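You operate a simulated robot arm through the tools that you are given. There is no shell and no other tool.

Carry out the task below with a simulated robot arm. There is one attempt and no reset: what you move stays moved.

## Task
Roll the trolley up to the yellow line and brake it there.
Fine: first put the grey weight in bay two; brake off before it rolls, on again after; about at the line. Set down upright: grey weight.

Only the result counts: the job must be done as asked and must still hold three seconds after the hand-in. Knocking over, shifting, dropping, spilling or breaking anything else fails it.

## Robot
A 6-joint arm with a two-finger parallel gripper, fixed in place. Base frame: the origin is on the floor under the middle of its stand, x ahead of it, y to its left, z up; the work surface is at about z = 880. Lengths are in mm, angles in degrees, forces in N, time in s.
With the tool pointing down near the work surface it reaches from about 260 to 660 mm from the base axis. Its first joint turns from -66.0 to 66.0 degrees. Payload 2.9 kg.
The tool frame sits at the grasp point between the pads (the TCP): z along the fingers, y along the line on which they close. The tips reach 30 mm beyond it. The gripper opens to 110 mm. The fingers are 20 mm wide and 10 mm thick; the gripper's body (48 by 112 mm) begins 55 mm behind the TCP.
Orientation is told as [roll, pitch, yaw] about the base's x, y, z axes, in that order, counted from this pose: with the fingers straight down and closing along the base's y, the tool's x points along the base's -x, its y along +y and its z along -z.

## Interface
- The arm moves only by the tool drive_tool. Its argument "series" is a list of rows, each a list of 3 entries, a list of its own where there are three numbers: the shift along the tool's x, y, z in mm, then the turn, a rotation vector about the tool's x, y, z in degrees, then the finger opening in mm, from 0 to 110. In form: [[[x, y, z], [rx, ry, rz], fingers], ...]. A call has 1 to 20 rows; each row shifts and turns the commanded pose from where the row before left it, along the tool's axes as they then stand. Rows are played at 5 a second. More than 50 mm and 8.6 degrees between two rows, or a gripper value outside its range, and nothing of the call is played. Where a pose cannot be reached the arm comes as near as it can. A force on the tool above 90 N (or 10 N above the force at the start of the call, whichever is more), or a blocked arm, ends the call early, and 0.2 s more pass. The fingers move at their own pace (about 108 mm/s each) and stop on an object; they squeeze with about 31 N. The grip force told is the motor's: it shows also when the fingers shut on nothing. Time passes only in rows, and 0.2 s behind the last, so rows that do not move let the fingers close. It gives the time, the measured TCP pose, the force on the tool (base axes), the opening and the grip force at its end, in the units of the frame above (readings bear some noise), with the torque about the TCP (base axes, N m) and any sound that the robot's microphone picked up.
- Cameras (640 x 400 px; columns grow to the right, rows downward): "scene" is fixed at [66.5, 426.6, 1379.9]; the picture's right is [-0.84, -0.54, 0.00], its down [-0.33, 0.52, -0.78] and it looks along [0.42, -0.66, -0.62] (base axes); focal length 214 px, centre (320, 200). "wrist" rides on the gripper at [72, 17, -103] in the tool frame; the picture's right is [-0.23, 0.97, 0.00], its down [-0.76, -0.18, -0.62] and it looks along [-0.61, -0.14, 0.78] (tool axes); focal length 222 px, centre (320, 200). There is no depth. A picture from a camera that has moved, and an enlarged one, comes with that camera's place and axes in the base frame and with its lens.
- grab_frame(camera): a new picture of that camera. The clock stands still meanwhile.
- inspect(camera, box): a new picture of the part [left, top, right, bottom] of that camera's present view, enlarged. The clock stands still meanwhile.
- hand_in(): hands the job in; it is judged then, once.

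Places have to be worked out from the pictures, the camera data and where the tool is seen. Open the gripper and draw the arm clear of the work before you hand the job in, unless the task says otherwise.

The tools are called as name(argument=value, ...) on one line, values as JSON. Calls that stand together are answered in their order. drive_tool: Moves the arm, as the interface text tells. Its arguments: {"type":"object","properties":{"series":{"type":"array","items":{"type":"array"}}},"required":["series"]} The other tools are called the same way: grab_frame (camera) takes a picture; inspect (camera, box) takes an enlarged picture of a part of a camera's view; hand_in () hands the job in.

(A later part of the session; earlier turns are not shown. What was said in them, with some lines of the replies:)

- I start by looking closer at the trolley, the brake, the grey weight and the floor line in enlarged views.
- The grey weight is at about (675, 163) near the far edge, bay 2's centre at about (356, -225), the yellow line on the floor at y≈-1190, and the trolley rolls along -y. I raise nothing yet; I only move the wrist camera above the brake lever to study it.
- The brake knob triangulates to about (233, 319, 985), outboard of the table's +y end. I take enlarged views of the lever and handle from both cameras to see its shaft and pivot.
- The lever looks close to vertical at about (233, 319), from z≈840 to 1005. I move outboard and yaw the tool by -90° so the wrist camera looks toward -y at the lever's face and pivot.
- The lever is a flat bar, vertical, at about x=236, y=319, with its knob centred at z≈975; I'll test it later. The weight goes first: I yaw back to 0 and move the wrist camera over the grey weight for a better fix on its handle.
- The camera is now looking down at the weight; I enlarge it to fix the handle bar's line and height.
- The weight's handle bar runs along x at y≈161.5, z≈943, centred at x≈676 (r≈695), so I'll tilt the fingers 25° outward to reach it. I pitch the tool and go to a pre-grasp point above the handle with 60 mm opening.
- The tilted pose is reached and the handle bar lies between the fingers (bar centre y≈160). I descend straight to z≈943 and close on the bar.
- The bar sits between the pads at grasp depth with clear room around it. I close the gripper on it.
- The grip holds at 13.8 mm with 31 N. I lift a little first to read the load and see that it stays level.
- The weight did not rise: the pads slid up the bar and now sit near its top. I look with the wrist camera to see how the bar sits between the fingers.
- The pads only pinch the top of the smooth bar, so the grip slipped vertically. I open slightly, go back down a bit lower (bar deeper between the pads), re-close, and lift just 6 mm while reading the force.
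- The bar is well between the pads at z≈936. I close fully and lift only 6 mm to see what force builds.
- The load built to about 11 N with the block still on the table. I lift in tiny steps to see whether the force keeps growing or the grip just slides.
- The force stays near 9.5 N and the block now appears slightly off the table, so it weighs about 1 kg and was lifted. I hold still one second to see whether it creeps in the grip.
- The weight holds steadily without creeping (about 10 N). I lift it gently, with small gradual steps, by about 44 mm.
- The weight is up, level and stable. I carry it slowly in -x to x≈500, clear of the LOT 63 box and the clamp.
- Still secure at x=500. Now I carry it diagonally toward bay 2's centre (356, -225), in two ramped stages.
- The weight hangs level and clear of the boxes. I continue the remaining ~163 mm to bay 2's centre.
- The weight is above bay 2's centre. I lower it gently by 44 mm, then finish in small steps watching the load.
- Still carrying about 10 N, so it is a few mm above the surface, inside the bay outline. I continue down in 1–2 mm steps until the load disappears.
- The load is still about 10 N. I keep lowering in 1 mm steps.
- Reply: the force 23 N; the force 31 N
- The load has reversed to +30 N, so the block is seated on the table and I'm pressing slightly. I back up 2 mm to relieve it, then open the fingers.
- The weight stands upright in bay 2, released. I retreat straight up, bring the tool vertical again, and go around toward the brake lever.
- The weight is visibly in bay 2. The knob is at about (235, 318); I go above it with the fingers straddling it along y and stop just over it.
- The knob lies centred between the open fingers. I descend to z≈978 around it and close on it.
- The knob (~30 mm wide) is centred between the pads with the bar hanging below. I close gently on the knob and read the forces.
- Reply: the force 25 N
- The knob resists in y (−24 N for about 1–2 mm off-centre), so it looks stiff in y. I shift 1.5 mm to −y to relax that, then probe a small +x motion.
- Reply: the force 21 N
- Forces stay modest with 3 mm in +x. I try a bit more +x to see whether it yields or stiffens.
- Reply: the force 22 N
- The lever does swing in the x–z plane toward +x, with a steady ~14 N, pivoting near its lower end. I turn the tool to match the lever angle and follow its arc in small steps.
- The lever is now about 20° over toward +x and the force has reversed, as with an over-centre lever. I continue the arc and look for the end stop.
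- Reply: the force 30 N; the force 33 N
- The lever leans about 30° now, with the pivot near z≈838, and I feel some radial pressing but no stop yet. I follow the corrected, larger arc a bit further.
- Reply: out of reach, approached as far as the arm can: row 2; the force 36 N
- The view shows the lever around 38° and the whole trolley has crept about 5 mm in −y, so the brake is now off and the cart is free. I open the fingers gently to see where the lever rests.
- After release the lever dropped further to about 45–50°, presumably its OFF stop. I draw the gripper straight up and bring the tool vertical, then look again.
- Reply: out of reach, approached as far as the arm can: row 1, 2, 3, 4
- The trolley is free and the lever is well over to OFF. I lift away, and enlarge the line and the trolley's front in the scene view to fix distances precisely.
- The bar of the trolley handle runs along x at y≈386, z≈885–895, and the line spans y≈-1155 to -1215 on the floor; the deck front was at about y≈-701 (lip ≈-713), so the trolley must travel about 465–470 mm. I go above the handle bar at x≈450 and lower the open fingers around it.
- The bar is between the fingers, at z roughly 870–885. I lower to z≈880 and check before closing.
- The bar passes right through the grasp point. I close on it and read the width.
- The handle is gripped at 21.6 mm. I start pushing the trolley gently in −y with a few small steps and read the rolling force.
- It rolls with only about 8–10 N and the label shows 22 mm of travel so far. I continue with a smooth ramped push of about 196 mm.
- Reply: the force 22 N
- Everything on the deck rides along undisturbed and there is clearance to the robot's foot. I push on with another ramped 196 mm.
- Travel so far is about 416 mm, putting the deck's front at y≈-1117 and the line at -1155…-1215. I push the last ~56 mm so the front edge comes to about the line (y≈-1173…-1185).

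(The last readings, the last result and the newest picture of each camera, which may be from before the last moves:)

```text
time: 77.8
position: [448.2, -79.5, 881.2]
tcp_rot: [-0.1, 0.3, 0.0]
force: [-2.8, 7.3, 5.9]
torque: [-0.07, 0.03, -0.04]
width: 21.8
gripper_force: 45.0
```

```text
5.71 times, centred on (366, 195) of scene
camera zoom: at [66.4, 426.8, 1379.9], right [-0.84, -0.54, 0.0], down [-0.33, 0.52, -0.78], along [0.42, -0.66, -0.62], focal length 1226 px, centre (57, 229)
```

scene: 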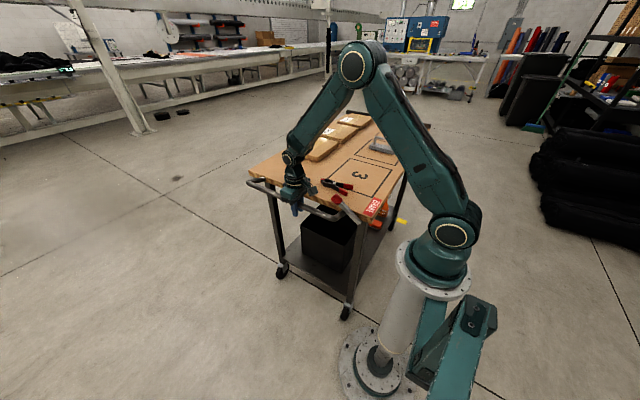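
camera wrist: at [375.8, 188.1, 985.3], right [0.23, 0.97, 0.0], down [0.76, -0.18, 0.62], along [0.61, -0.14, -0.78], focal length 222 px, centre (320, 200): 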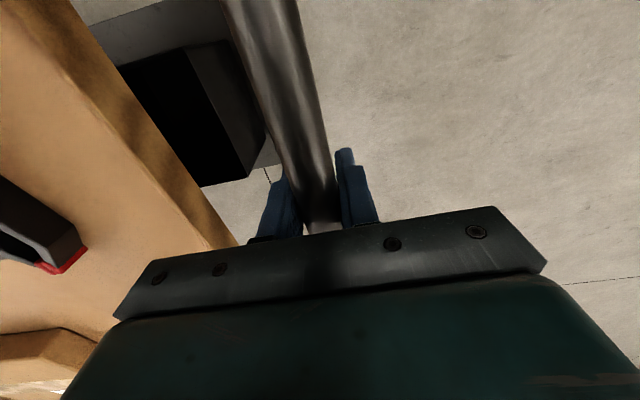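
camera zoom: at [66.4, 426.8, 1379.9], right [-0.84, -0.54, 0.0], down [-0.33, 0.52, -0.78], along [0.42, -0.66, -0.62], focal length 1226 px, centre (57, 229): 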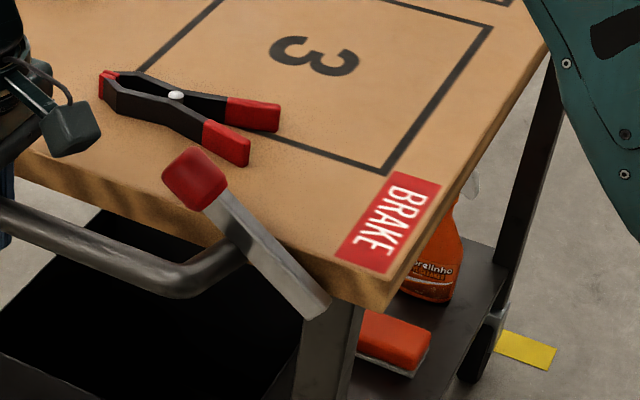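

The deck's front edge now measures about y=-1173 with the lip near -1182, right over the line (-1155…-1215). I release the handle gently and rise clear without nudging the free trolley.

drive_tool(series=[[[0, 0, 0], [0, 0, 0], 26], [[0, 0, 0], [0, 0, 0], 34], [[0, 0, 0], [0, 0, 0], 46], [[0, 0, 0], [0, 0, 0], 60], [[0, 0, -15], [0, 0, 0], 60], [[0, 0, -35], [0, 0, 0], 60], [[0, 0, -40], [0, 0, 0], 60], [[0, 0, -40], [0, 0, 0], 60], [[0, 0, -40], [0, 0, 0], 60]])

grab_frame(camera="scene")

grab_frame(camera="wrist")

inspect(camera="scene", box=[310, 160, 422, 230])

```text
time: 79.8
position: [450.5, -80.4, 1049.1]
tcp_rot: [-0.1, 0.2, 0.0]
force: [-0.3, -0.2, -0.1]
torque: [0.01, 0.0, 0.01]
width: 60.0
gripper_force: 0.1
```

```text
taken
```

scene: 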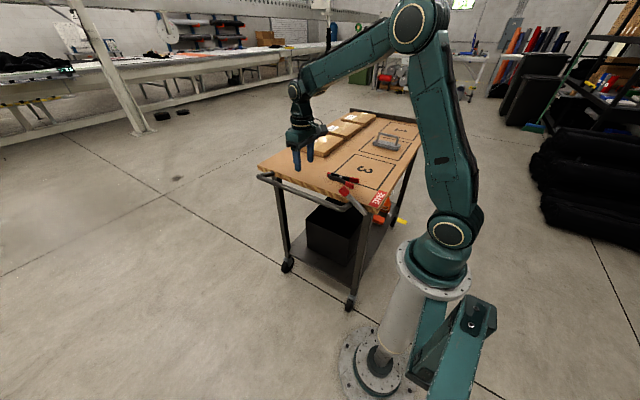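

```text
taken
camera wrist: at [377.7, -63.2, 1155.2], right [0.23, 0.97, 0.0], down [0.76, -0.18, 0.62], along [0.6, -0.14, -0.78], focal length 222 px, centre (320, 200)
```

wrist: 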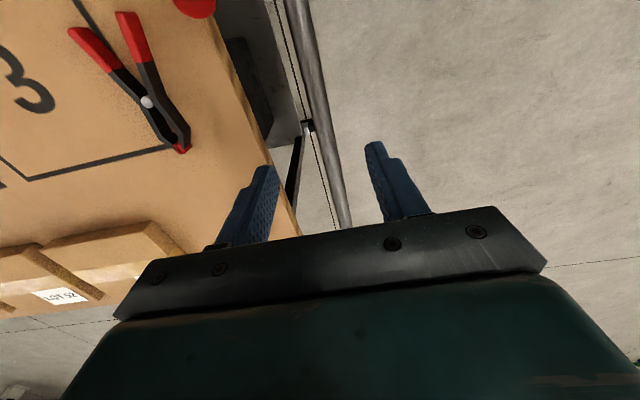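

```text
5.71 times, centred on (366, 195) of scene
camera zoom: at [66.5, 426.6, 1379.9], right [-0.84, -0.54, 0.0], down [-0.33, 0.52, -0.78], along [0.42, -0.66, -0.62], focal length 1226 px, centre (57, 229)
```

zoom: 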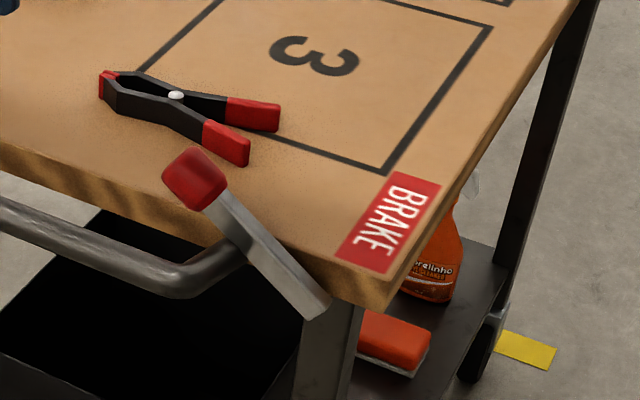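

The trolley stayed put on release. I check the now unobstructed front lip against the line, and move above the brake knob (about x=334, y=-152).

inspect(camera="scene", box=[340, 100, 436, 160])

drive_tool(series=[[[38, -24, 0], [0, 0, 0], 60], [[38, -24, 0], [0, 0, 0], 60], [[38, -22, 0], [0, 0, 0], 60], [[0, 0, 0], [0, 0, 0], 60]])

grab_frame(camera="wrist")

inspect(camera="scene", box=[310, 140, 422, 230])

```text
6.67 times, centred on (388, 130) of scene
camera zoom: at [66.5, 426.6, 1379.9], right [-0.84, -0.54, 0.0], down [-0.33, 0.52, -0.78], along [0.42, -0.66, -0.62], focal length 1430 px, centre (-133, 667)
```

zoom: 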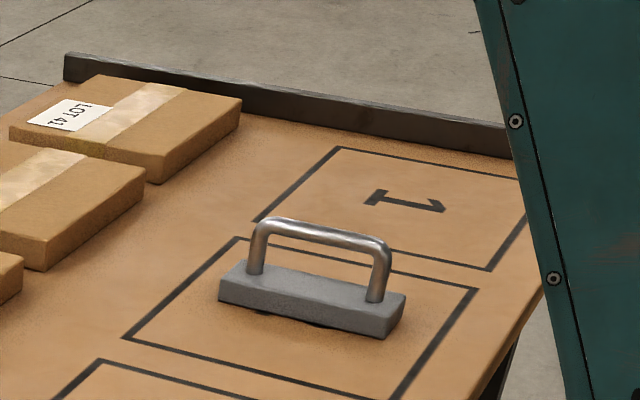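

```text
time: 80.8
position: [335.9, -151.5, 1050.2]
tcp_rot: [0.1, 0.0, 0.1]
force: [0.2, -0.1, -0.1]
torque: [-0.03, 0.02, 0.0]
width: 59.7
gripper_force: 0.1
```

```text
taken
camera wrist: at [263.3, -135.0, 1155.4], right [0.23, 0.97, 0.0], down [0.76, -0.18, 0.62], along [0.61, -0.14, -0.78], focal length 222 px, centre (320, 200)
```

wrist: 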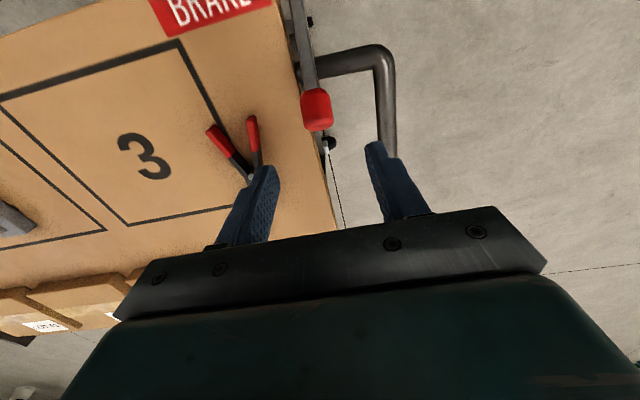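

```text
4.44 times, centred on (366, 185) of scene
camera zoom: at [66.5, 426.6, 1379.9], right [-0.84, -0.54, 0.0], down [-0.33, 0.52, -0.78], along [0.42, -0.66, -0.62], focal length 953 px, centre (116, 267)
```

zoom: 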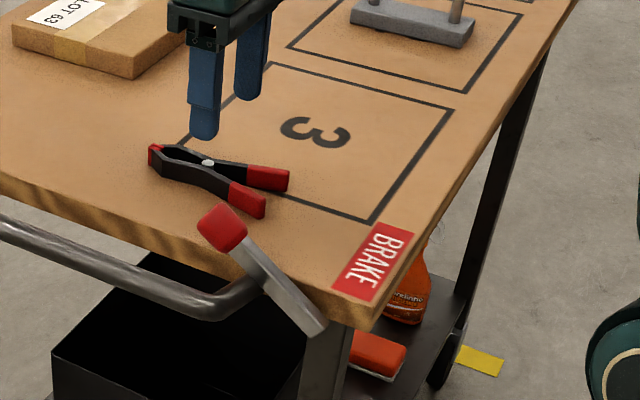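

The lip's inner face is at about y=-1167 and its front near -1180, so the nose sits on the line; the weight is upright in bay 2. The OFF knob is at about (333, -153, 921): I lower the open fingers around it to z≈940.

drive_tool(series=[[[1, -1, 30], [0, 0, 0], 56], [[1, -0.5, 30], [0, 0, 0], 56], [[0, 0, 30], [0, 0, 0], 56], [[0, 0, 18], [0, 0, 0], 56], [[0, 0, 0], [0, 0, 0], 56]])

inspect(camera="wrist", box=[220, 60, 440, 240])

inspect(camera="scene", box=[310, 160, 406, 220])

```text
time: 82.0
position: [332.7, -153.3, 941.4]
tcp_rot: [-0.1, 0.1, -0.1]
force: [0.3, -1.1, 0.4]
torque: [0.04, -0.02, 0.01]
width: 56.0
gripper_force: 0.1
```

```text
2.22 times, centred on (330, 150) of wrist
camera zoom: at [259.7, -136.2, 1046.2], right [0.23, 0.97, 0.0], down [0.76, -0.18, 0.62], along [0.61, -0.14, -0.78], focal length 494 px, centre (298, 311)
```

zoom: 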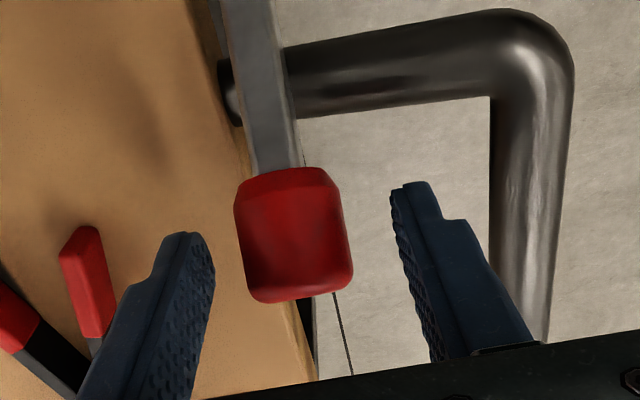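

```text
6.67 times, centred on (358, 190) of scene
camera zoom: at [66.5, 426.6, 1379.9], right [-0.84, -0.54, 0.0], down [-0.33, 0.52, -0.78], along [0.42, -0.66, -0.62], focal length 1430 px, centre (67, 267)
```

zoom: 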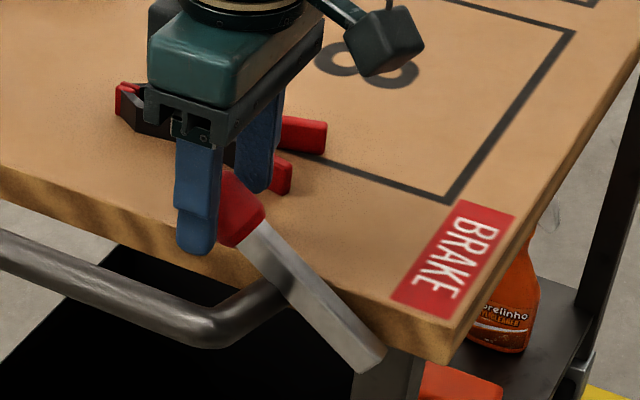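

The knob is centred between the pads. I close on it.

drive_tool(series=[[[0, 0, 0], [0, 0, 0], 42], [[0, 0, 0], [0, 0, 0], 34], [[0, 0, 0], [0, 0, 0], 24], [[0, 0, 0], [0, 0, 0], 20], [[0, 0, 0], [0, 0, 0], 20]])

inspect(camera="wrist", box=[220, 60, 440, 240])

```text
time: 83.2
position: [331.8, -153.6, 942.6]
tcp_rot: [-0.1, 0.0, 0.0]
force: [-1.2, -7.8, -2.5]
torque: [-0.42, -0.05, -0.16]
width: 30.9
gripper_force: 44.8
```

```text
2.22 times, centred on (330, 150) of wrist
camera zoom: at [259.8, -136.4, 1046.5], right [0.23, 0.97, 0.0], down [0.76, -0.18, 0.62], along [0.61, -0.14, -0.78], focal length 494 px, centre (298, 311)
```

zoom: 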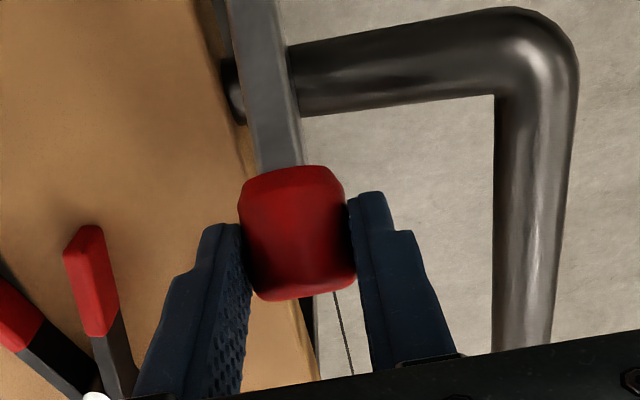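

Gripped at 30.9 mm. I start raising the lever along its arc (pivot ≈ (236, 845), radius ≈124) with the tool kept vertical, checking the force after the first 10°.

drive_tool(series=[[[3.6, 0, -4.1], [0, 0, 0], 20], [[3.6, 0, -4.0], [0, 0, 0], 20], [[3.9, 0, -3.8], [0, 0, 0], 20], [[3.9, 0, -3.7], [0, 0, 0], 20]])

inspect(camera="scene", box=[310, 160, 406, 220])

```text
time: 84.2
position: [318.4, -152.2, 958.3]
tcp_rot: [0.1, -0.1, 0.0]
force: [13.1, -1.0, -2.0]
torque: [-0.04, -1.37, 0.05]
width: 30.7
gripper_force: 45.0
```

```text
6.67 times, centred on (358, 190) of scene
camera zoom: at [66.9, 426.6, 1379.9], right [-0.84, -0.54, 0.0], down [-0.33, 0.52, -0.78], along [0.42, -0.66, -0.62], focal length 1430 px, centre (67, 267)
```

zoom: 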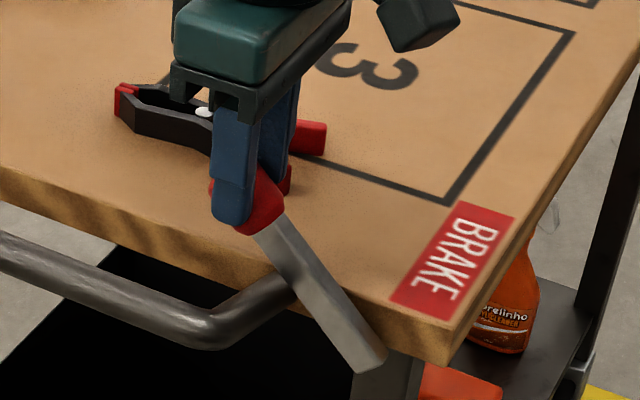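

The lever follows with about 13 N and the trolley stays put. I continue raising along the arc to about 20°.

drive_tool(series=[[[4.2, 0, -3.4], [0, 0, 0], 20], [[4.3, 0, -3.3], [0, 0, 0], 20], [[4.5, 0, -3.0], [0, 0, 0], 20], [[4.5, 0, -3.0], [0, 0, 0], 20], [[4.7, 0, -2.6], [0, 0, 0], 20], [[4.8, 0, -2.6], [0, 0, 0], 20], [[5.0, 0, -2.2], [0, 0, 0], 20], [[5.0, 0, -2.1], [0, 0, 0], 20]])

inspect(camera="scene", box=[310, 160, 406, 220])

```text
time: 86.0
position: [283.1, -153.4, 981.2]
tcp_rot: [-0.2, -0.2, 0.2]
force: [17.5, 3.3, 9.0]
torque: [0.16, -1.78, 0.01]
width: 29.9
gripper_force: 45.1
```

```text
6.67 times, centred on (358, 190) of scene
camera zoom: at [66.9, 426.8, 1379.9], right [-0.84, -0.54, 0.0], down [-0.33, 0.52, -0.78], along [0.42, -0.66, -0.62], focal length 1430 px, centre (67, 267)
```

zoom: 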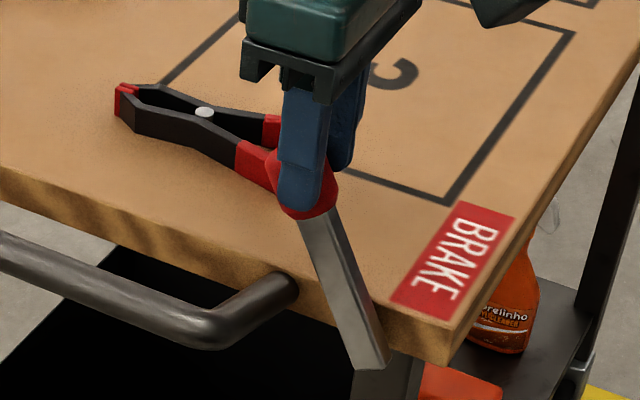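

The lever is at about 22° now. I bring it on to near-vertical.

drive_tool(series=[[[5.1, 0, -1.7], [0, 0, 0], 20], [[5.1, 0, -1.7], [0, 0, 0], 20], [[5.2, 0, -1.3], [0, 0, 0], 20], [[5.3, 0, -1.2], [0, 0, 0], 20], [[5.3, 0, -0.8], [0, 0, 0], 20], [[5.4, 0, -0.8], [0, 0, 0], 20], [[5.4, 0, -0.4], [0, 0, 0], 20]])

inspect(camera="scene", box=[310, 160, 406, 220])

```text
time: 87.6
position: [245.4, -152.7, 989.3]
tcp_rot: [0.0, -0.1, 0.2]
force: [12.8, 6.7, 15.4]
torque: [0.27, -1.77, 0.01]
width: 30.7
gripper_force: 45.5
```

```text
6.67 times, centred on (358, 190) of scene
camera zoom: at [66.7, 426.9, 1379.8], right [-0.84, -0.54, 0.0], down [-0.33, 0.52, -0.78], along [0.42, -0.66, -0.62], focal length 1430 px, centre (67, 267)
```

zoom: 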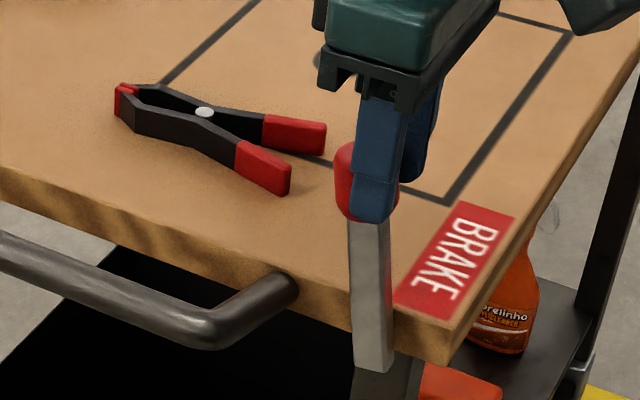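

The lever is about 11° from vertical; the knob lags ~15 mm behind the pads. I move a bit more in −x and see whether it follows.

drive_tool(series=[[[4, 0, 0], [0, 0, 0], 20], [[4, 0, 0], [0, 0, 0], 20]])

inspect(camera="scene", box=[310, 160, 406, 220])

inspect(camera="wrist", box=[220, 60, 440, 240])

```text
time: 88.2
position: [235.4, -152.9, 989.1]
tcp_rot: [0.1, 0.2, 0.1]
force: [9.3, 4.5, 18.4]
torque: [0.2, -1.46, 0.02]
width: 30.4
gripper_force: 45.0
```

```text
6.67 times, centred on (358, 190) of scene
camera zoom: at [66.6, 426.8, 1379.9], right [-0.84, -0.54, 0.0], down [-0.33, 0.52, -0.78], along [0.42, -0.66, -0.62], focal length 1430 px, centre (67, 267)
```

zoom: 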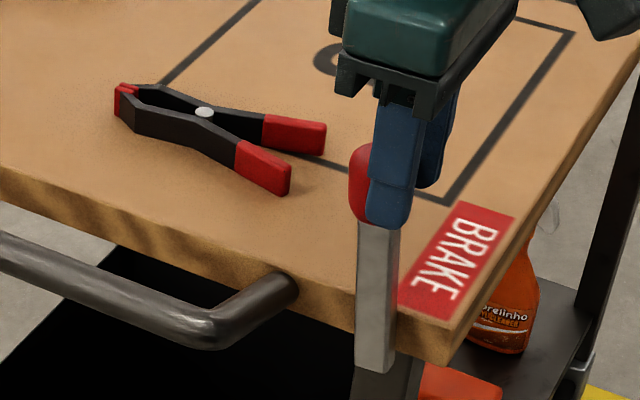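

```text
2.22 times, centred on (330, 150) of wrist
camera zoom: at [163.8, -136.1, 1093.7], right [0.23, 0.97, 0.0], down [0.76, -0.18, 0.62], along [0.61, -0.14, -0.78], focal length 494 px, centre (298, 311)
```

zoom: 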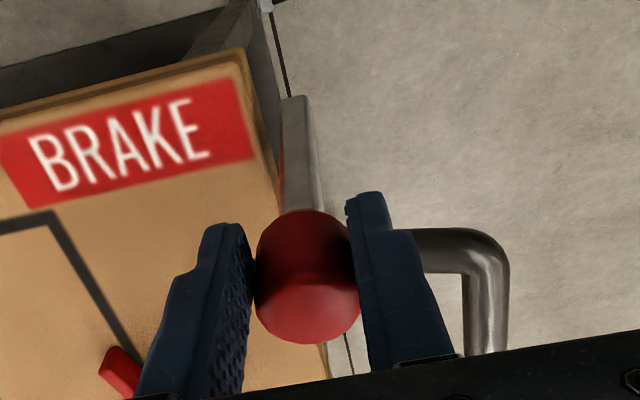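

The lever keeps following, now roughly 5° from vertical. I keep nudging −x in small steps and watch for the stop.

drive_tool(series=[[[3, 0, 0], [0, 0, 0], 20], [[3, 0, 0], [0, 0, 0], 20]])

drive_tool(series=[[[3, 0, 0], [0, 0, 0], 20], [[3, 0, 0], [0, 0, 0], 20]])

inspect(camera="scene", box=[310, 160, 406, 220])

inspect(camera="wrist", box=[220, 60, 440, 240])

```text
time: 88.8
position: [230.7, -152.6, 988.2]
tcp_rot: [0.1, 0.1, 0.0]
force: [7.2, 8.0, 18.5]
torque: [0.24, -1.38, 0.06]
width: 29.9
gripper_force: 45.4
```

```text
time: 89.4
position: [223.9, -152.6, 988.5]
tcp_rot: [0.0, 0.1, 0.0]
force: [8.4, 2.1, 11.4]
torque: [0.13, -1.4, 0.02]
width: 30.0
gripper_force: 44.7
```

```text
6.67 times, centred on (358, 190) of scene
camera zoom: at [66.6, 426.8, 1379.9], right [-0.84, -0.54, 0.0], down [-0.33, 0.52, -0.78], along [0.42, -0.66, -0.62], focal length 1430 px, centre (67, 267)
```

zoom: 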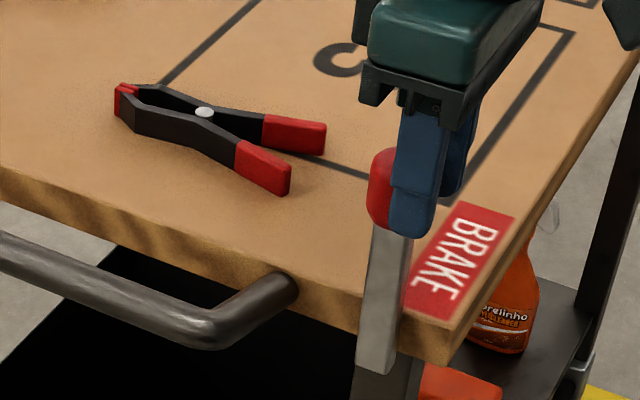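

```text
2.22 times, centred on (330, 150) of wrist
camera zoom: at [152.1, -136.0, 1092.9], right [0.23, 0.97, 0.0], down [0.76, -0.18, 0.62], along [0.61, -0.14, -0.78], focal length 494 px, centre (298, 311)
```

zoom: 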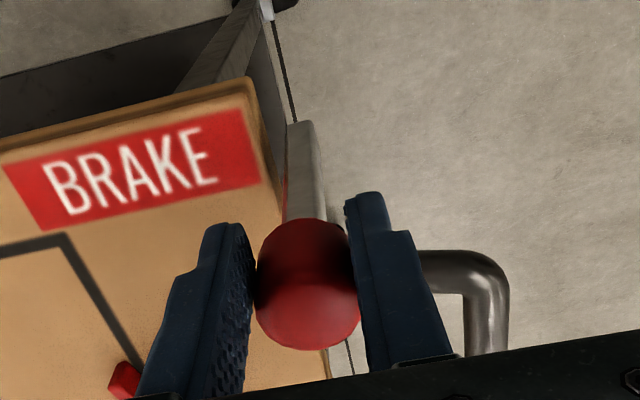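

The lever is about 3–4° short of its original vertical position. I continue in small steps to the stop.

drive_tool(series=[[[3, 0, 0], [0, 0, 0], 20], [[2, 0, 0], [0, 0, 0], 20]])

drive_tool(series=[[[2, 0, 0], [0, 0, 0], 20], [[2, 0, 0], [0, 0, 0], 20]])

inspect(camera="scene", box=[310, 160, 406, 220])

```text
time: 90.0
position: [220.5, -154.0, 987.8]
tcp_rot: [0.0, -0.1, 0.2]
force: [22.1, 1.4, -8.0]
torque: [0.06, -0.69, 0.02]
width: 29.6
gripper_force: 45.3
```

```text
time: 90.6
position: [214.5, -153.3, 988.2]
tcp_rot: [0.1, 0.3, -0.1]
force: [-0.4, -0.2, 0.1]
torque: [0.03, 0.01, 0.01]
width: 20.0
gripper_force: 0.3
```

```text
6.67 times, centred on (358, 190) of scene
camera zoom: at [66.5, 426.6, 1379.9], right [-0.84, -0.54, 0.0], down [-0.33, 0.52, -0.78], along [0.42, -0.66, -0.62], focal length 1430 px, centre (67, 267)
```

zoom: 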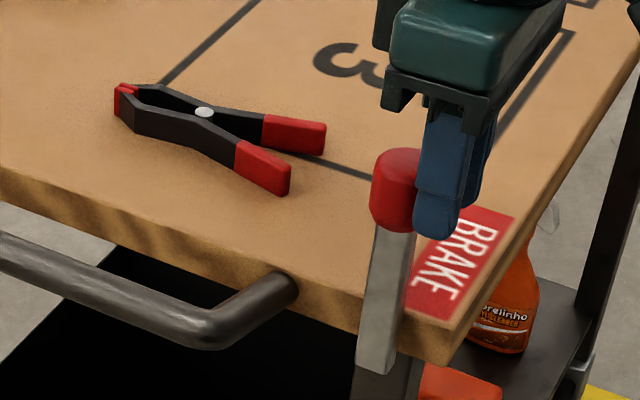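

The fingers slipped off the knob just after the force rose to 22 N; the lever stands about 3° short of where it was originally. I go up and around, close the fingers, and will push the knob firmly from its +x side to the stop.

drive_tool(series=[[[2, 0, -20], [0, 0, 0], 20], [[0, 0, -30], [0, 0, 0], 20], [[0, 0, -30], [0, 0, 0], 0], [[-40, 0, 0], [0, 0, 0], 0], [[-40, 0, 0], [0, 0, 0], 0], [[0, 0, 0], [0, 0, 0], 0]])

grab_frame(camera="wrist")

inspect(camera="scene", box=[310, 160, 406, 220])

```text
time: 92.0
position: [294.4, -154.1, 1069.6]
tcp_rot: [0.0, 0.1, 0.0]
force: [-0.3, 0.8, -0.8]
torque: [0.03, -0.01, 0.02]
width: 0.2
gripper_force: 31.0
```

```text
taken
camera wrist: at [221.9, -136.5, 1174.1], right [0.23, 0.97, 0.0], down [0.76, -0.18, 0.62], along [0.61, -0.14, -0.78], focal length 222 px, centre (320, 200)
```

wrist: 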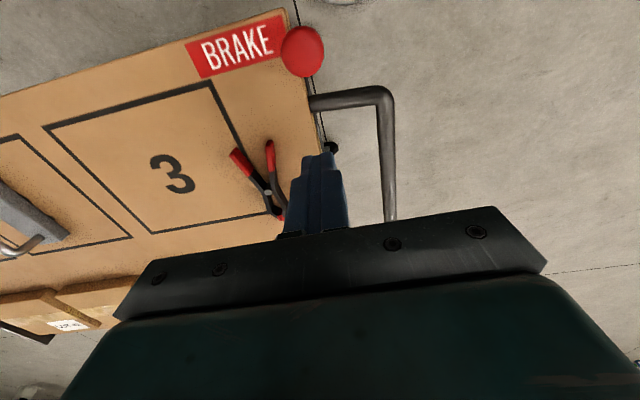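

```text
6.67 times, centred on (358, 190) of scene
camera zoom: at [66.5, 426.6, 1379.9], right [-0.84, -0.54, 0.0], down [-0.33, 0.52, -0.78], along [0.42, -0.66, -0.62], focal length 1430 px, centre (67, 267)
```

zoom: 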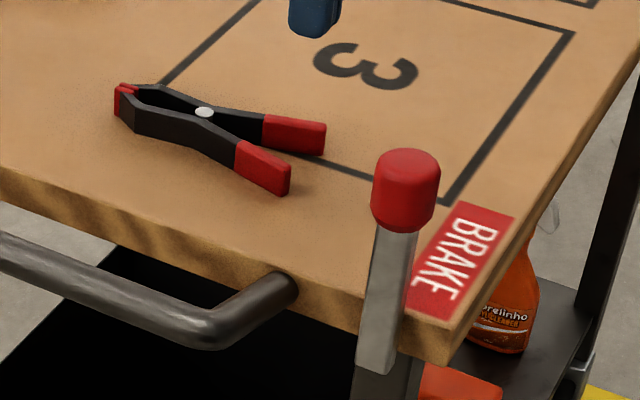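

The knob now matches its original ON position within about 1 mm (lever vertical), and the label shift gives a travel of ≈468 mm. To be sure it is fully seated, I lower the closed fingers on the knob's +x side and press gently.

drive_tool(series=[[[0, 0, 30], [0, 0, 0], 0], [[0, 0, 30], [0, 0, 0], 0], [[0, 0, 30], [0, 0, 0], 0], [[0, 0, 8], [0, 0, 0], 0], [[10, 0, 0], [0, 0, 0], 0], [[10, 0, 0], [0, 0, 0], 0], [[5, 0, 0], [0, 0, 0], 0], [[2, 0, 0], [0, 0, 0], 0]])

inspect(camera="scene", box=[310, 160, 406, 220])

```text
time: 93.8
position: [264.5, -153.5, 969.3]
tcp_rot: [0.0, 0.0, 0.0]
force: [0.2, 0.0, 0.2]
torque: [0.01, -0.01, -0.03]
width: 0.0
gripper_force: 30.8
```

```text
6.67 times, centred on (358, 190) of scene
camera zoom: at [66.5, 426.6, 1379.9], right [-0.84, -0.54, 0.0], down [-0.33, 0.52, -0.78], along [0.42, -0.66, -0.62], focal length 1430 px, centre (67, 267)
```

zoom: 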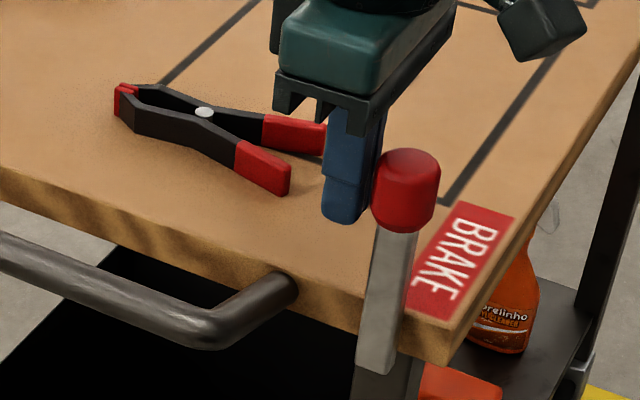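

The fingers are just short of the knob with no contact yet. I press on in 2 mm steps and watch for a stiff stop.

drive_tool(series=[[[2, 0, 0], [0, 0, 0], 0], [[2, 0, 0], [0, 0, 0], 0]])

drive_tool(series=[[[1, 0, 0], [0, 0, 0], 0], [[1, 0, 0], [0, 0, 0], 0]])

drive_tool(series=[[[1, 0, 0], [0, 0, 0], 0], [[1, 0, 0], [0, 0, 0], 0]])

inspect(camera="scene", box=[310, 160, 406, 220])

```text
time: 94.4
position: [261.0, -153.8, 970.9]
tcp_rot: [0.1, 0.1, 0.1]
force: [1.9, 0.4, -0.3]
torque: [-0.01, -0.01, 0.0]
width: 0.0
gripper_force: 30.9
```

```text
time: 95.0
position: [261.0, -153.4, 970.0]
tcp_rot: [-0.1, 0.0, 0.1]
force: [7.9, -3.0, -2.6]
torque: [-0.05, -0.14, -0.01]
width: 0.0
gripper_force: 30.9
```

```text
time: 95.6
position: [260.6, -153.0, 970.6]
tcp_rot: [-0.1, -0.3, 0.3]
force: [24.3, 0.7, -4.6]
torque: [0.06, -0.37, -0.01]
width: 0.0
gripper_force: 31.1
```

```text
6.67 times, centred on (358, 190) of scene
camera zoom: at [67.2, 426.6, 1379.9], right [-0.84, -0.54, 0.0], down [-0.33, 0.52, -0.78], along [0.42, -0.66, -0.62], focal length 1430 px, centre (67, 267)
```

zoom: 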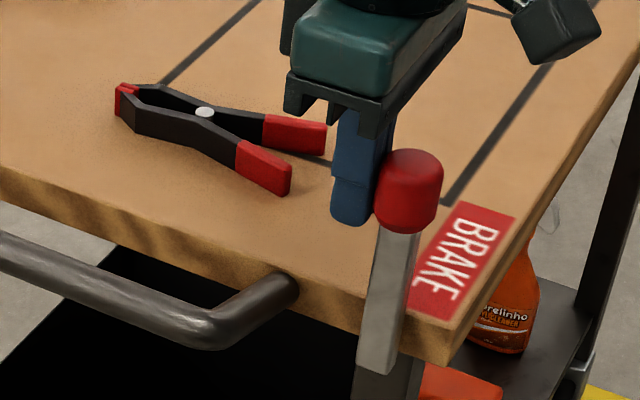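

The knob is stiff at 24 N with its centre at x≈235.5, exactly the original ON position, so the lever is on its stop. I back off and then check the brake by pressing lightly on the handle bar in −y.

drive_tool(series=[[[-5, 0, 0], [0, 0, 0], 0], [[-15, 0, 0], [0, 0, 0], 0], [[0, 0, -35], [0, 0, 0], 0], [[0, 0, -35], [0, 0, 0], 0], [[0, 0, -35], [0, 0, 0], 0], [[-42, 26, 0], [0, 0, 0], 0], [[-42, 26, 0], [0, 0, 0], 0], [[-42, 26, 0], [0, 0, 0], 0], [[-42, 40, 0], [0, 0, 0], 0], [[0, 0, 40], [0, 0, 0], 0], [[0, 0, 40], [0, 0, 0], 0], [[0, 0, 40], [0, 0, 0], 0], [[0, 0, 40], [0, 0, 0], 0], [[0, 0, 30], [0, 0, 0], 0], [[0, 0, 0], [0, 0, 0], 0]])

grab_frame(camera="wrist")

grab_frame(camera="scene")

```text
refused: row 9 steps farther than a row can; nothing moved
```

```text
taken
camera wrist: at [187.3, -136.2, 1075.3], right [0.22, 0.97, 0.0], down [0.76, -0.17, 0.63], along [0.61, -0.14, -0.78], focal length 222 px, centre (320, 200)
```

wrist: 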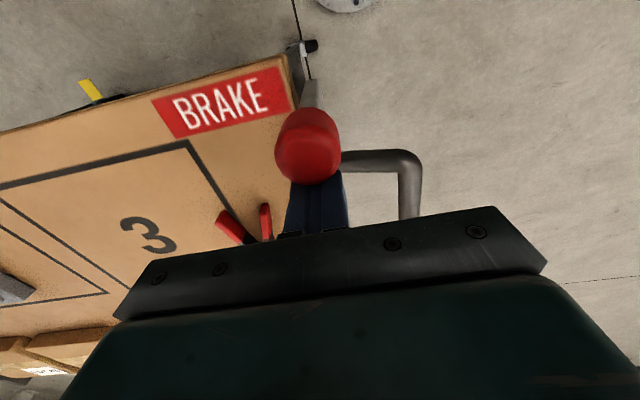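

```text
taken
```

scene: 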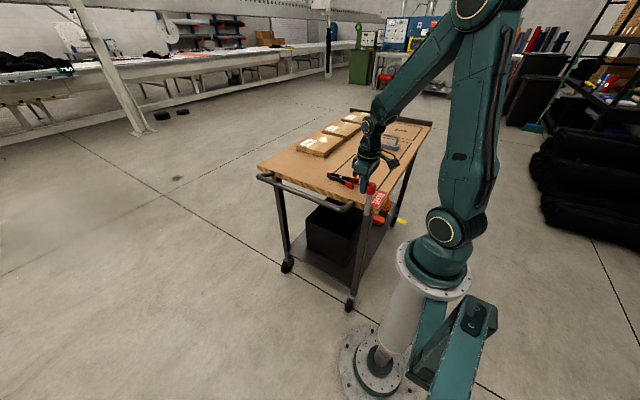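

One row was a touch too long, so nothing moved. I resend it with shorter steps.

drive_tool(series=[[[-5, 0, 0], [0, 0, 0], 0], [[-15, 0, 0], [0, 0, 0], 0], [[0, 0, -35], [0, 0, 0], 0], [[0, 0, -35], [0, 0, 0], 0], [[0, 0, -35], [0, 0, 0], 0], [[-34, 24, 0], [0, 0, 0], 0], [[-34, 24, 0], [0, 0, 0], 0], [[-34, 24, 0], [0, 0, 0], 0], [[-34, 24, 0], [0, 0, 0], 0], [[-34, 24, 0], [0, 0, 0], 0], [[0, 0, 40], [0, 0, 0], 0], [[0, 0, 40], [0, 0, 0], 0], [[0, 0, 40], [0, 0, 0], 0], [[0, 0, 40], [0, 0, 0], 0], [[0, 0, 30], [0, 0, 0], 0], [[0, 0, 0], [0, 0, 0], 0]])

grab_frame(camera="wrist")

inspect(camera="scene", box=[240, 140, 420, 240])

```text
time: 99.0
position: [446.8, -28.5, 884.1]
tcp_rot: [0.1, 0.1, 0.0]
force: [-0.3, 0.2, -0.2]
torque: [0.03, 0.01, 0.0]
width: 0.1
gripper_force: 31.4
```

```text
taken
camera wrist: at [375.0, -12.8, 988.2], right [0.23, 0.97, 0.0], down [0.76, -0.18, 0.62], along [0.61, -0.14, -0.78], focal length 222 px, centre (320, 200)
```

wrist: 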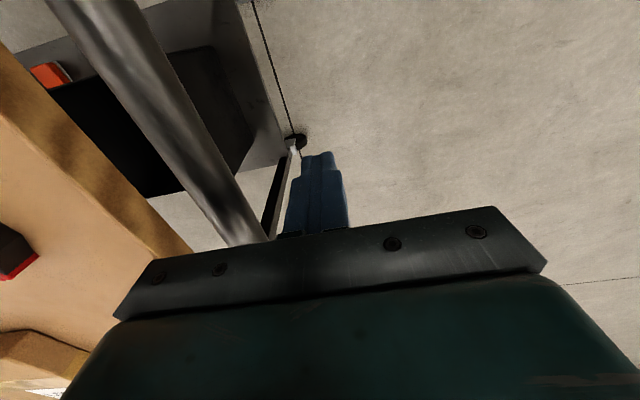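

```text
3.56 times, centred on (330, 190) of scene
camera zoom: at [66.5, 426.6, 1379.9], right [-0.84, -0.54, 0.0], down [-0.33, 0.52, -0.78], along [0.42, -0.66, -0.62], focal length 763 px, centre (284, 236)
```

zoom: 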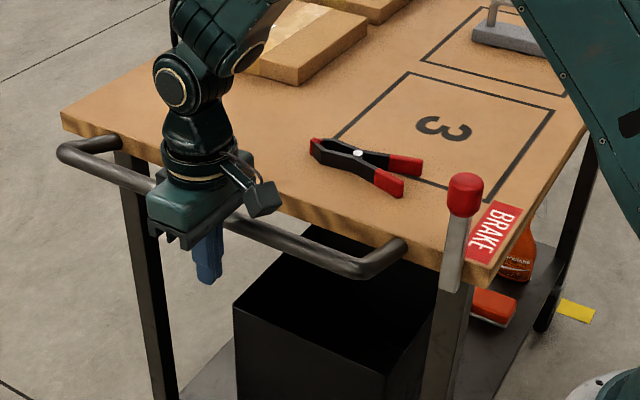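

The closed fingers stand outboard of the handle bar. I approach in −y and press in small steps, stopping around 20–25 N.

drive_tool(series=[[[0, -10, 0], [0, 0, 0], 0], [[0, -10, 0], [0, 0, 0], 0], [[0, -5, 0], [0, 0, 0], 0], [[0, -3, 0], [0, 0, 0], 0], [[0, 0, 0], [0, 0, 0], 0]])

drive_tool(series=[[[0, -1.5, 0], [0, 0, 0], 0], [[0, -1.5, 0], [0, 0, 0], 0]])

drive_tool(series=[[[0, -1, 0], [0, 0, 0], 0], [[0, -1, 0], [0, 0, 0], 0]])

```text
time: 100.2
position: [446.7, -55.4, 884.5]
tcp_rot: [0.5, 0.0, 0.7]
force: [-2.3, 39.3, 5.9]
torque: [-0.52, -0.04, -0.24]
width: 0.0
gripper_force: 31.2
```

```text
time: 100.8
position: [447.6, -55.2, 885.3]
tcp_rot: [0.8, 0.1, 1.1]
force: [-8.1, 55.0, 10.6]
torque: [-0.79, -0.07, -0.53]
width: 0.0
gripper_force: 31.3
```

```text
time: 101.4
position: [447.0, -54.1, 885.0]
tcp_rot: [1.0, 0.1, 1.4]
force: [-10.6, 64.9, 7.9]
torque: [-0.85, -0.08, -0.74]
width: 0.0
gripper_force: 31.4
```

The handle resists 65 N without moving (it rolled at 8 N before), so the brake is on. I back off, rise clear, and open the gripper.

drive_tool(series=[[[0, 5, 0], [0, 0, 0], 0], [[0, 10, 0], [0, 0, 0], 0], [[0, 25, 0], [0, 0, 0], 0], [[0, 0, -40], [0, 0, 0], 0], [[0, 0, -45], [0, 0, 0], 30], [[0, 0, -45], [0, 0, 0], 80], [[0, 0, -45], [0, 0, 0], 110], [[0, 0, -45], [0, 0, 0], 110], [[0, 40, -20], [0, 0, 0], 110], [[0, 45, -10], [0, 0, 0], 110], [[0, 45, 0], [0, 0, 0], 110], [[0, 45, 0], [0, 0, 0], 110], [[0, 45, 0], [0, 0, 0], 110], [[0, 0, 0], [0, 0, 0], 110]])

grab_frame(camera="scene")

inspect(camera="scene", box=[250, 100, 450, 240])

inspect(camera="scene", box=[310, 160, 406, 220])

```text
time: 104.4
position: [447.6, 194.6, 1134.0]
tcp_rot: [0.0, 0.1, 0.0]
force: [-0.1, 0.8, -0.9]
torque: [-0.03, -0.01, 0.01]
width: 110.1
gripper_force: 0.1
```

```text
taken
```

scene: 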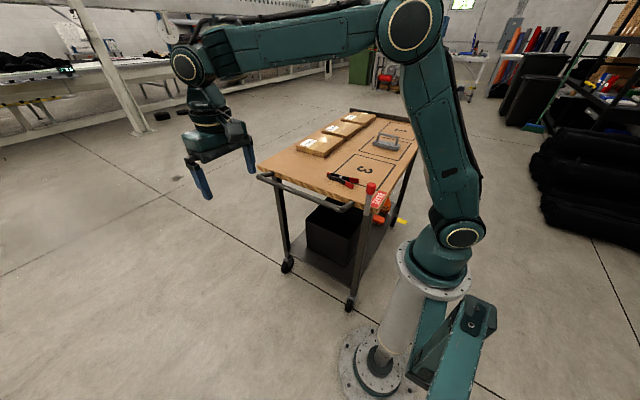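

```text
2.86 times, centred on (350, 170) of scene
camera zoom: at [66.5, 426.7, 1379.9], right [-0.84, -0.54, 0.0], down [-0.33, 0.52, -0.78], along [0.42, -0.66, -0.62], focal length 613 px, centre (234, 286)
```

zoom: 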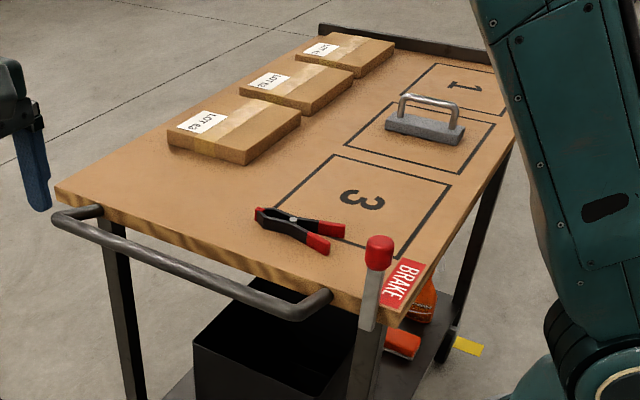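

```text
6.67 times, centred on (358, 190) of scene
camera zoom: at [66.5, 426.7, 1379.9], right [-0.84, -0.54, 0.0], down [-0.33, 0.52, -0.78], along [0.42, -0.66, -0.62], focal length 1430 px, centre (67, 267)
```

zoom: 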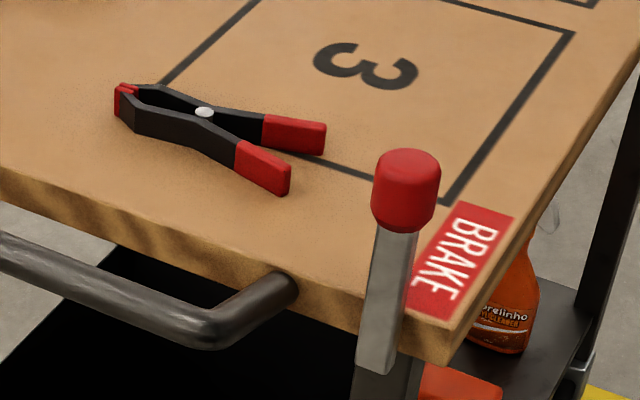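

All items look undisturbed, the weight is upright in bay 2 and the lever is vertical. Before handing in I double-check the scene camera's calibration against the known fingertip positions, so the nose-to-line estimate is sound.

inspect(camera="scene", box=[180, 150, 276, 210])

inspect(camera="scene", box=[340, 95, 436, 155])

inspect(camera="scene", box=[380, 200, 428, 230])

```text
6.67 times, centred on (228, 180) of scene
camera zoom: at [66.5, 426.7, 1379.9], right [-0.84, -0.54, 0.0], down [-0.33, 0.52, -0.78], along [0.42, -0.66, -0.62], focal length 1430 px, centre (933, 333)
```

zoom: 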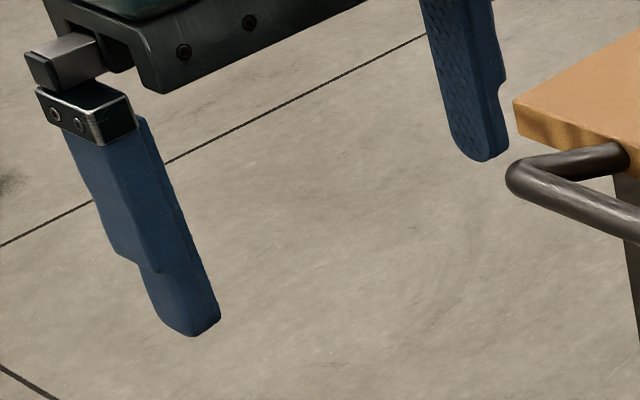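

```text
6.67 times, centred on (388, 125) of scene
camera zoom: at [66.5, 426.7, 1379.9], right [-0.84, -0.54, 0.0], down [-0.33, 0.52, -0.78], along [0.42, -0.66, -0.62], focal length 1430 px, centre (-133, 700)
```

zoom: 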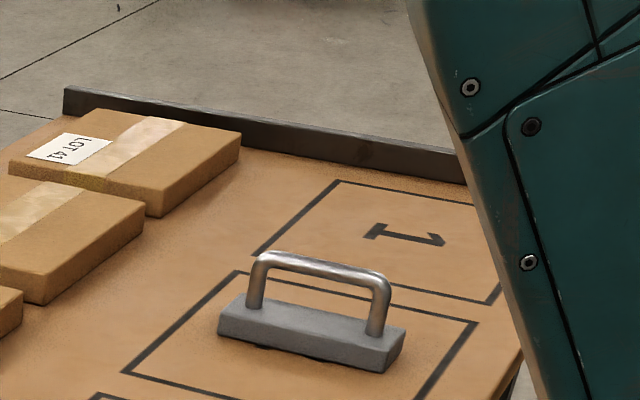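

```text
13.33 times, centred on (404, 215) of scene
camera zoom: at [66.5, 426.7, 1379.9], right [-0.84, -0.54, 0.0], down [-0.33, 0.52, -0.78], along [0.42, -0.66, -0.62], focal length 2860 px, centre (-800, 0)
```

zoom: 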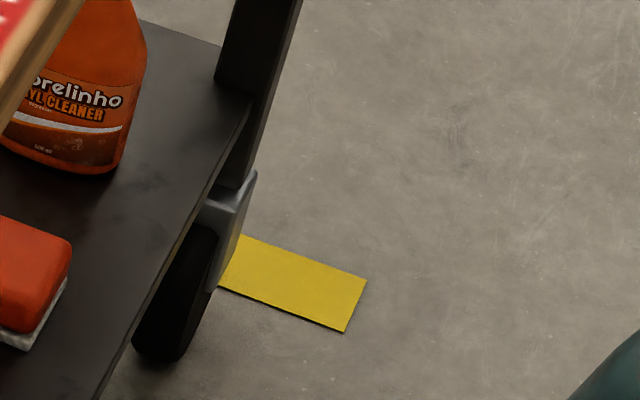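

Calibrated against the fingertips, the trolley's nose is at y≈-1170, within the line's band (about -1157 to -1216). The brake is on and tested, the weight is upright in bay 2, and the arm is clear with the gripper open, so I hand in.

hand_in()

```text
The job is handed in.
```

The trolley is at the yellow line with its brake on, and the grey weight stands upright in bay two. I've handed the job in, but no pass/fail result has come back.

- **Weight:** I moved it first. The first grip slipped before it left the table. The second held, and I set it down near the middle of bay two.
- **Brake off:** I swung the lever over to off before rolling. As it released, the trolley crept a few millimetres toward the line because the arm hit its reach limit.
- **Rolling:** I rolled it by its handle about 470 mm. By my camera estimates, the front of the deck is at about y = -1170 mm. The line runs from roughly -1157 to -1216 mm, so the front edge is over it.
- **Brake on:** The lever is back at its starting position. Pressing the handle with 65 N didn't move the trolley, which had rolled at about 8 N with the brake off.

I took "at the line" to mean the front edge of the deck. The front wheels are about 90 mm short of the line, so if you meant the wheels, the trolley stopped too early.

The boxes and the clamp look undisturbed on the deck. The arm is clear, with the gripper open.
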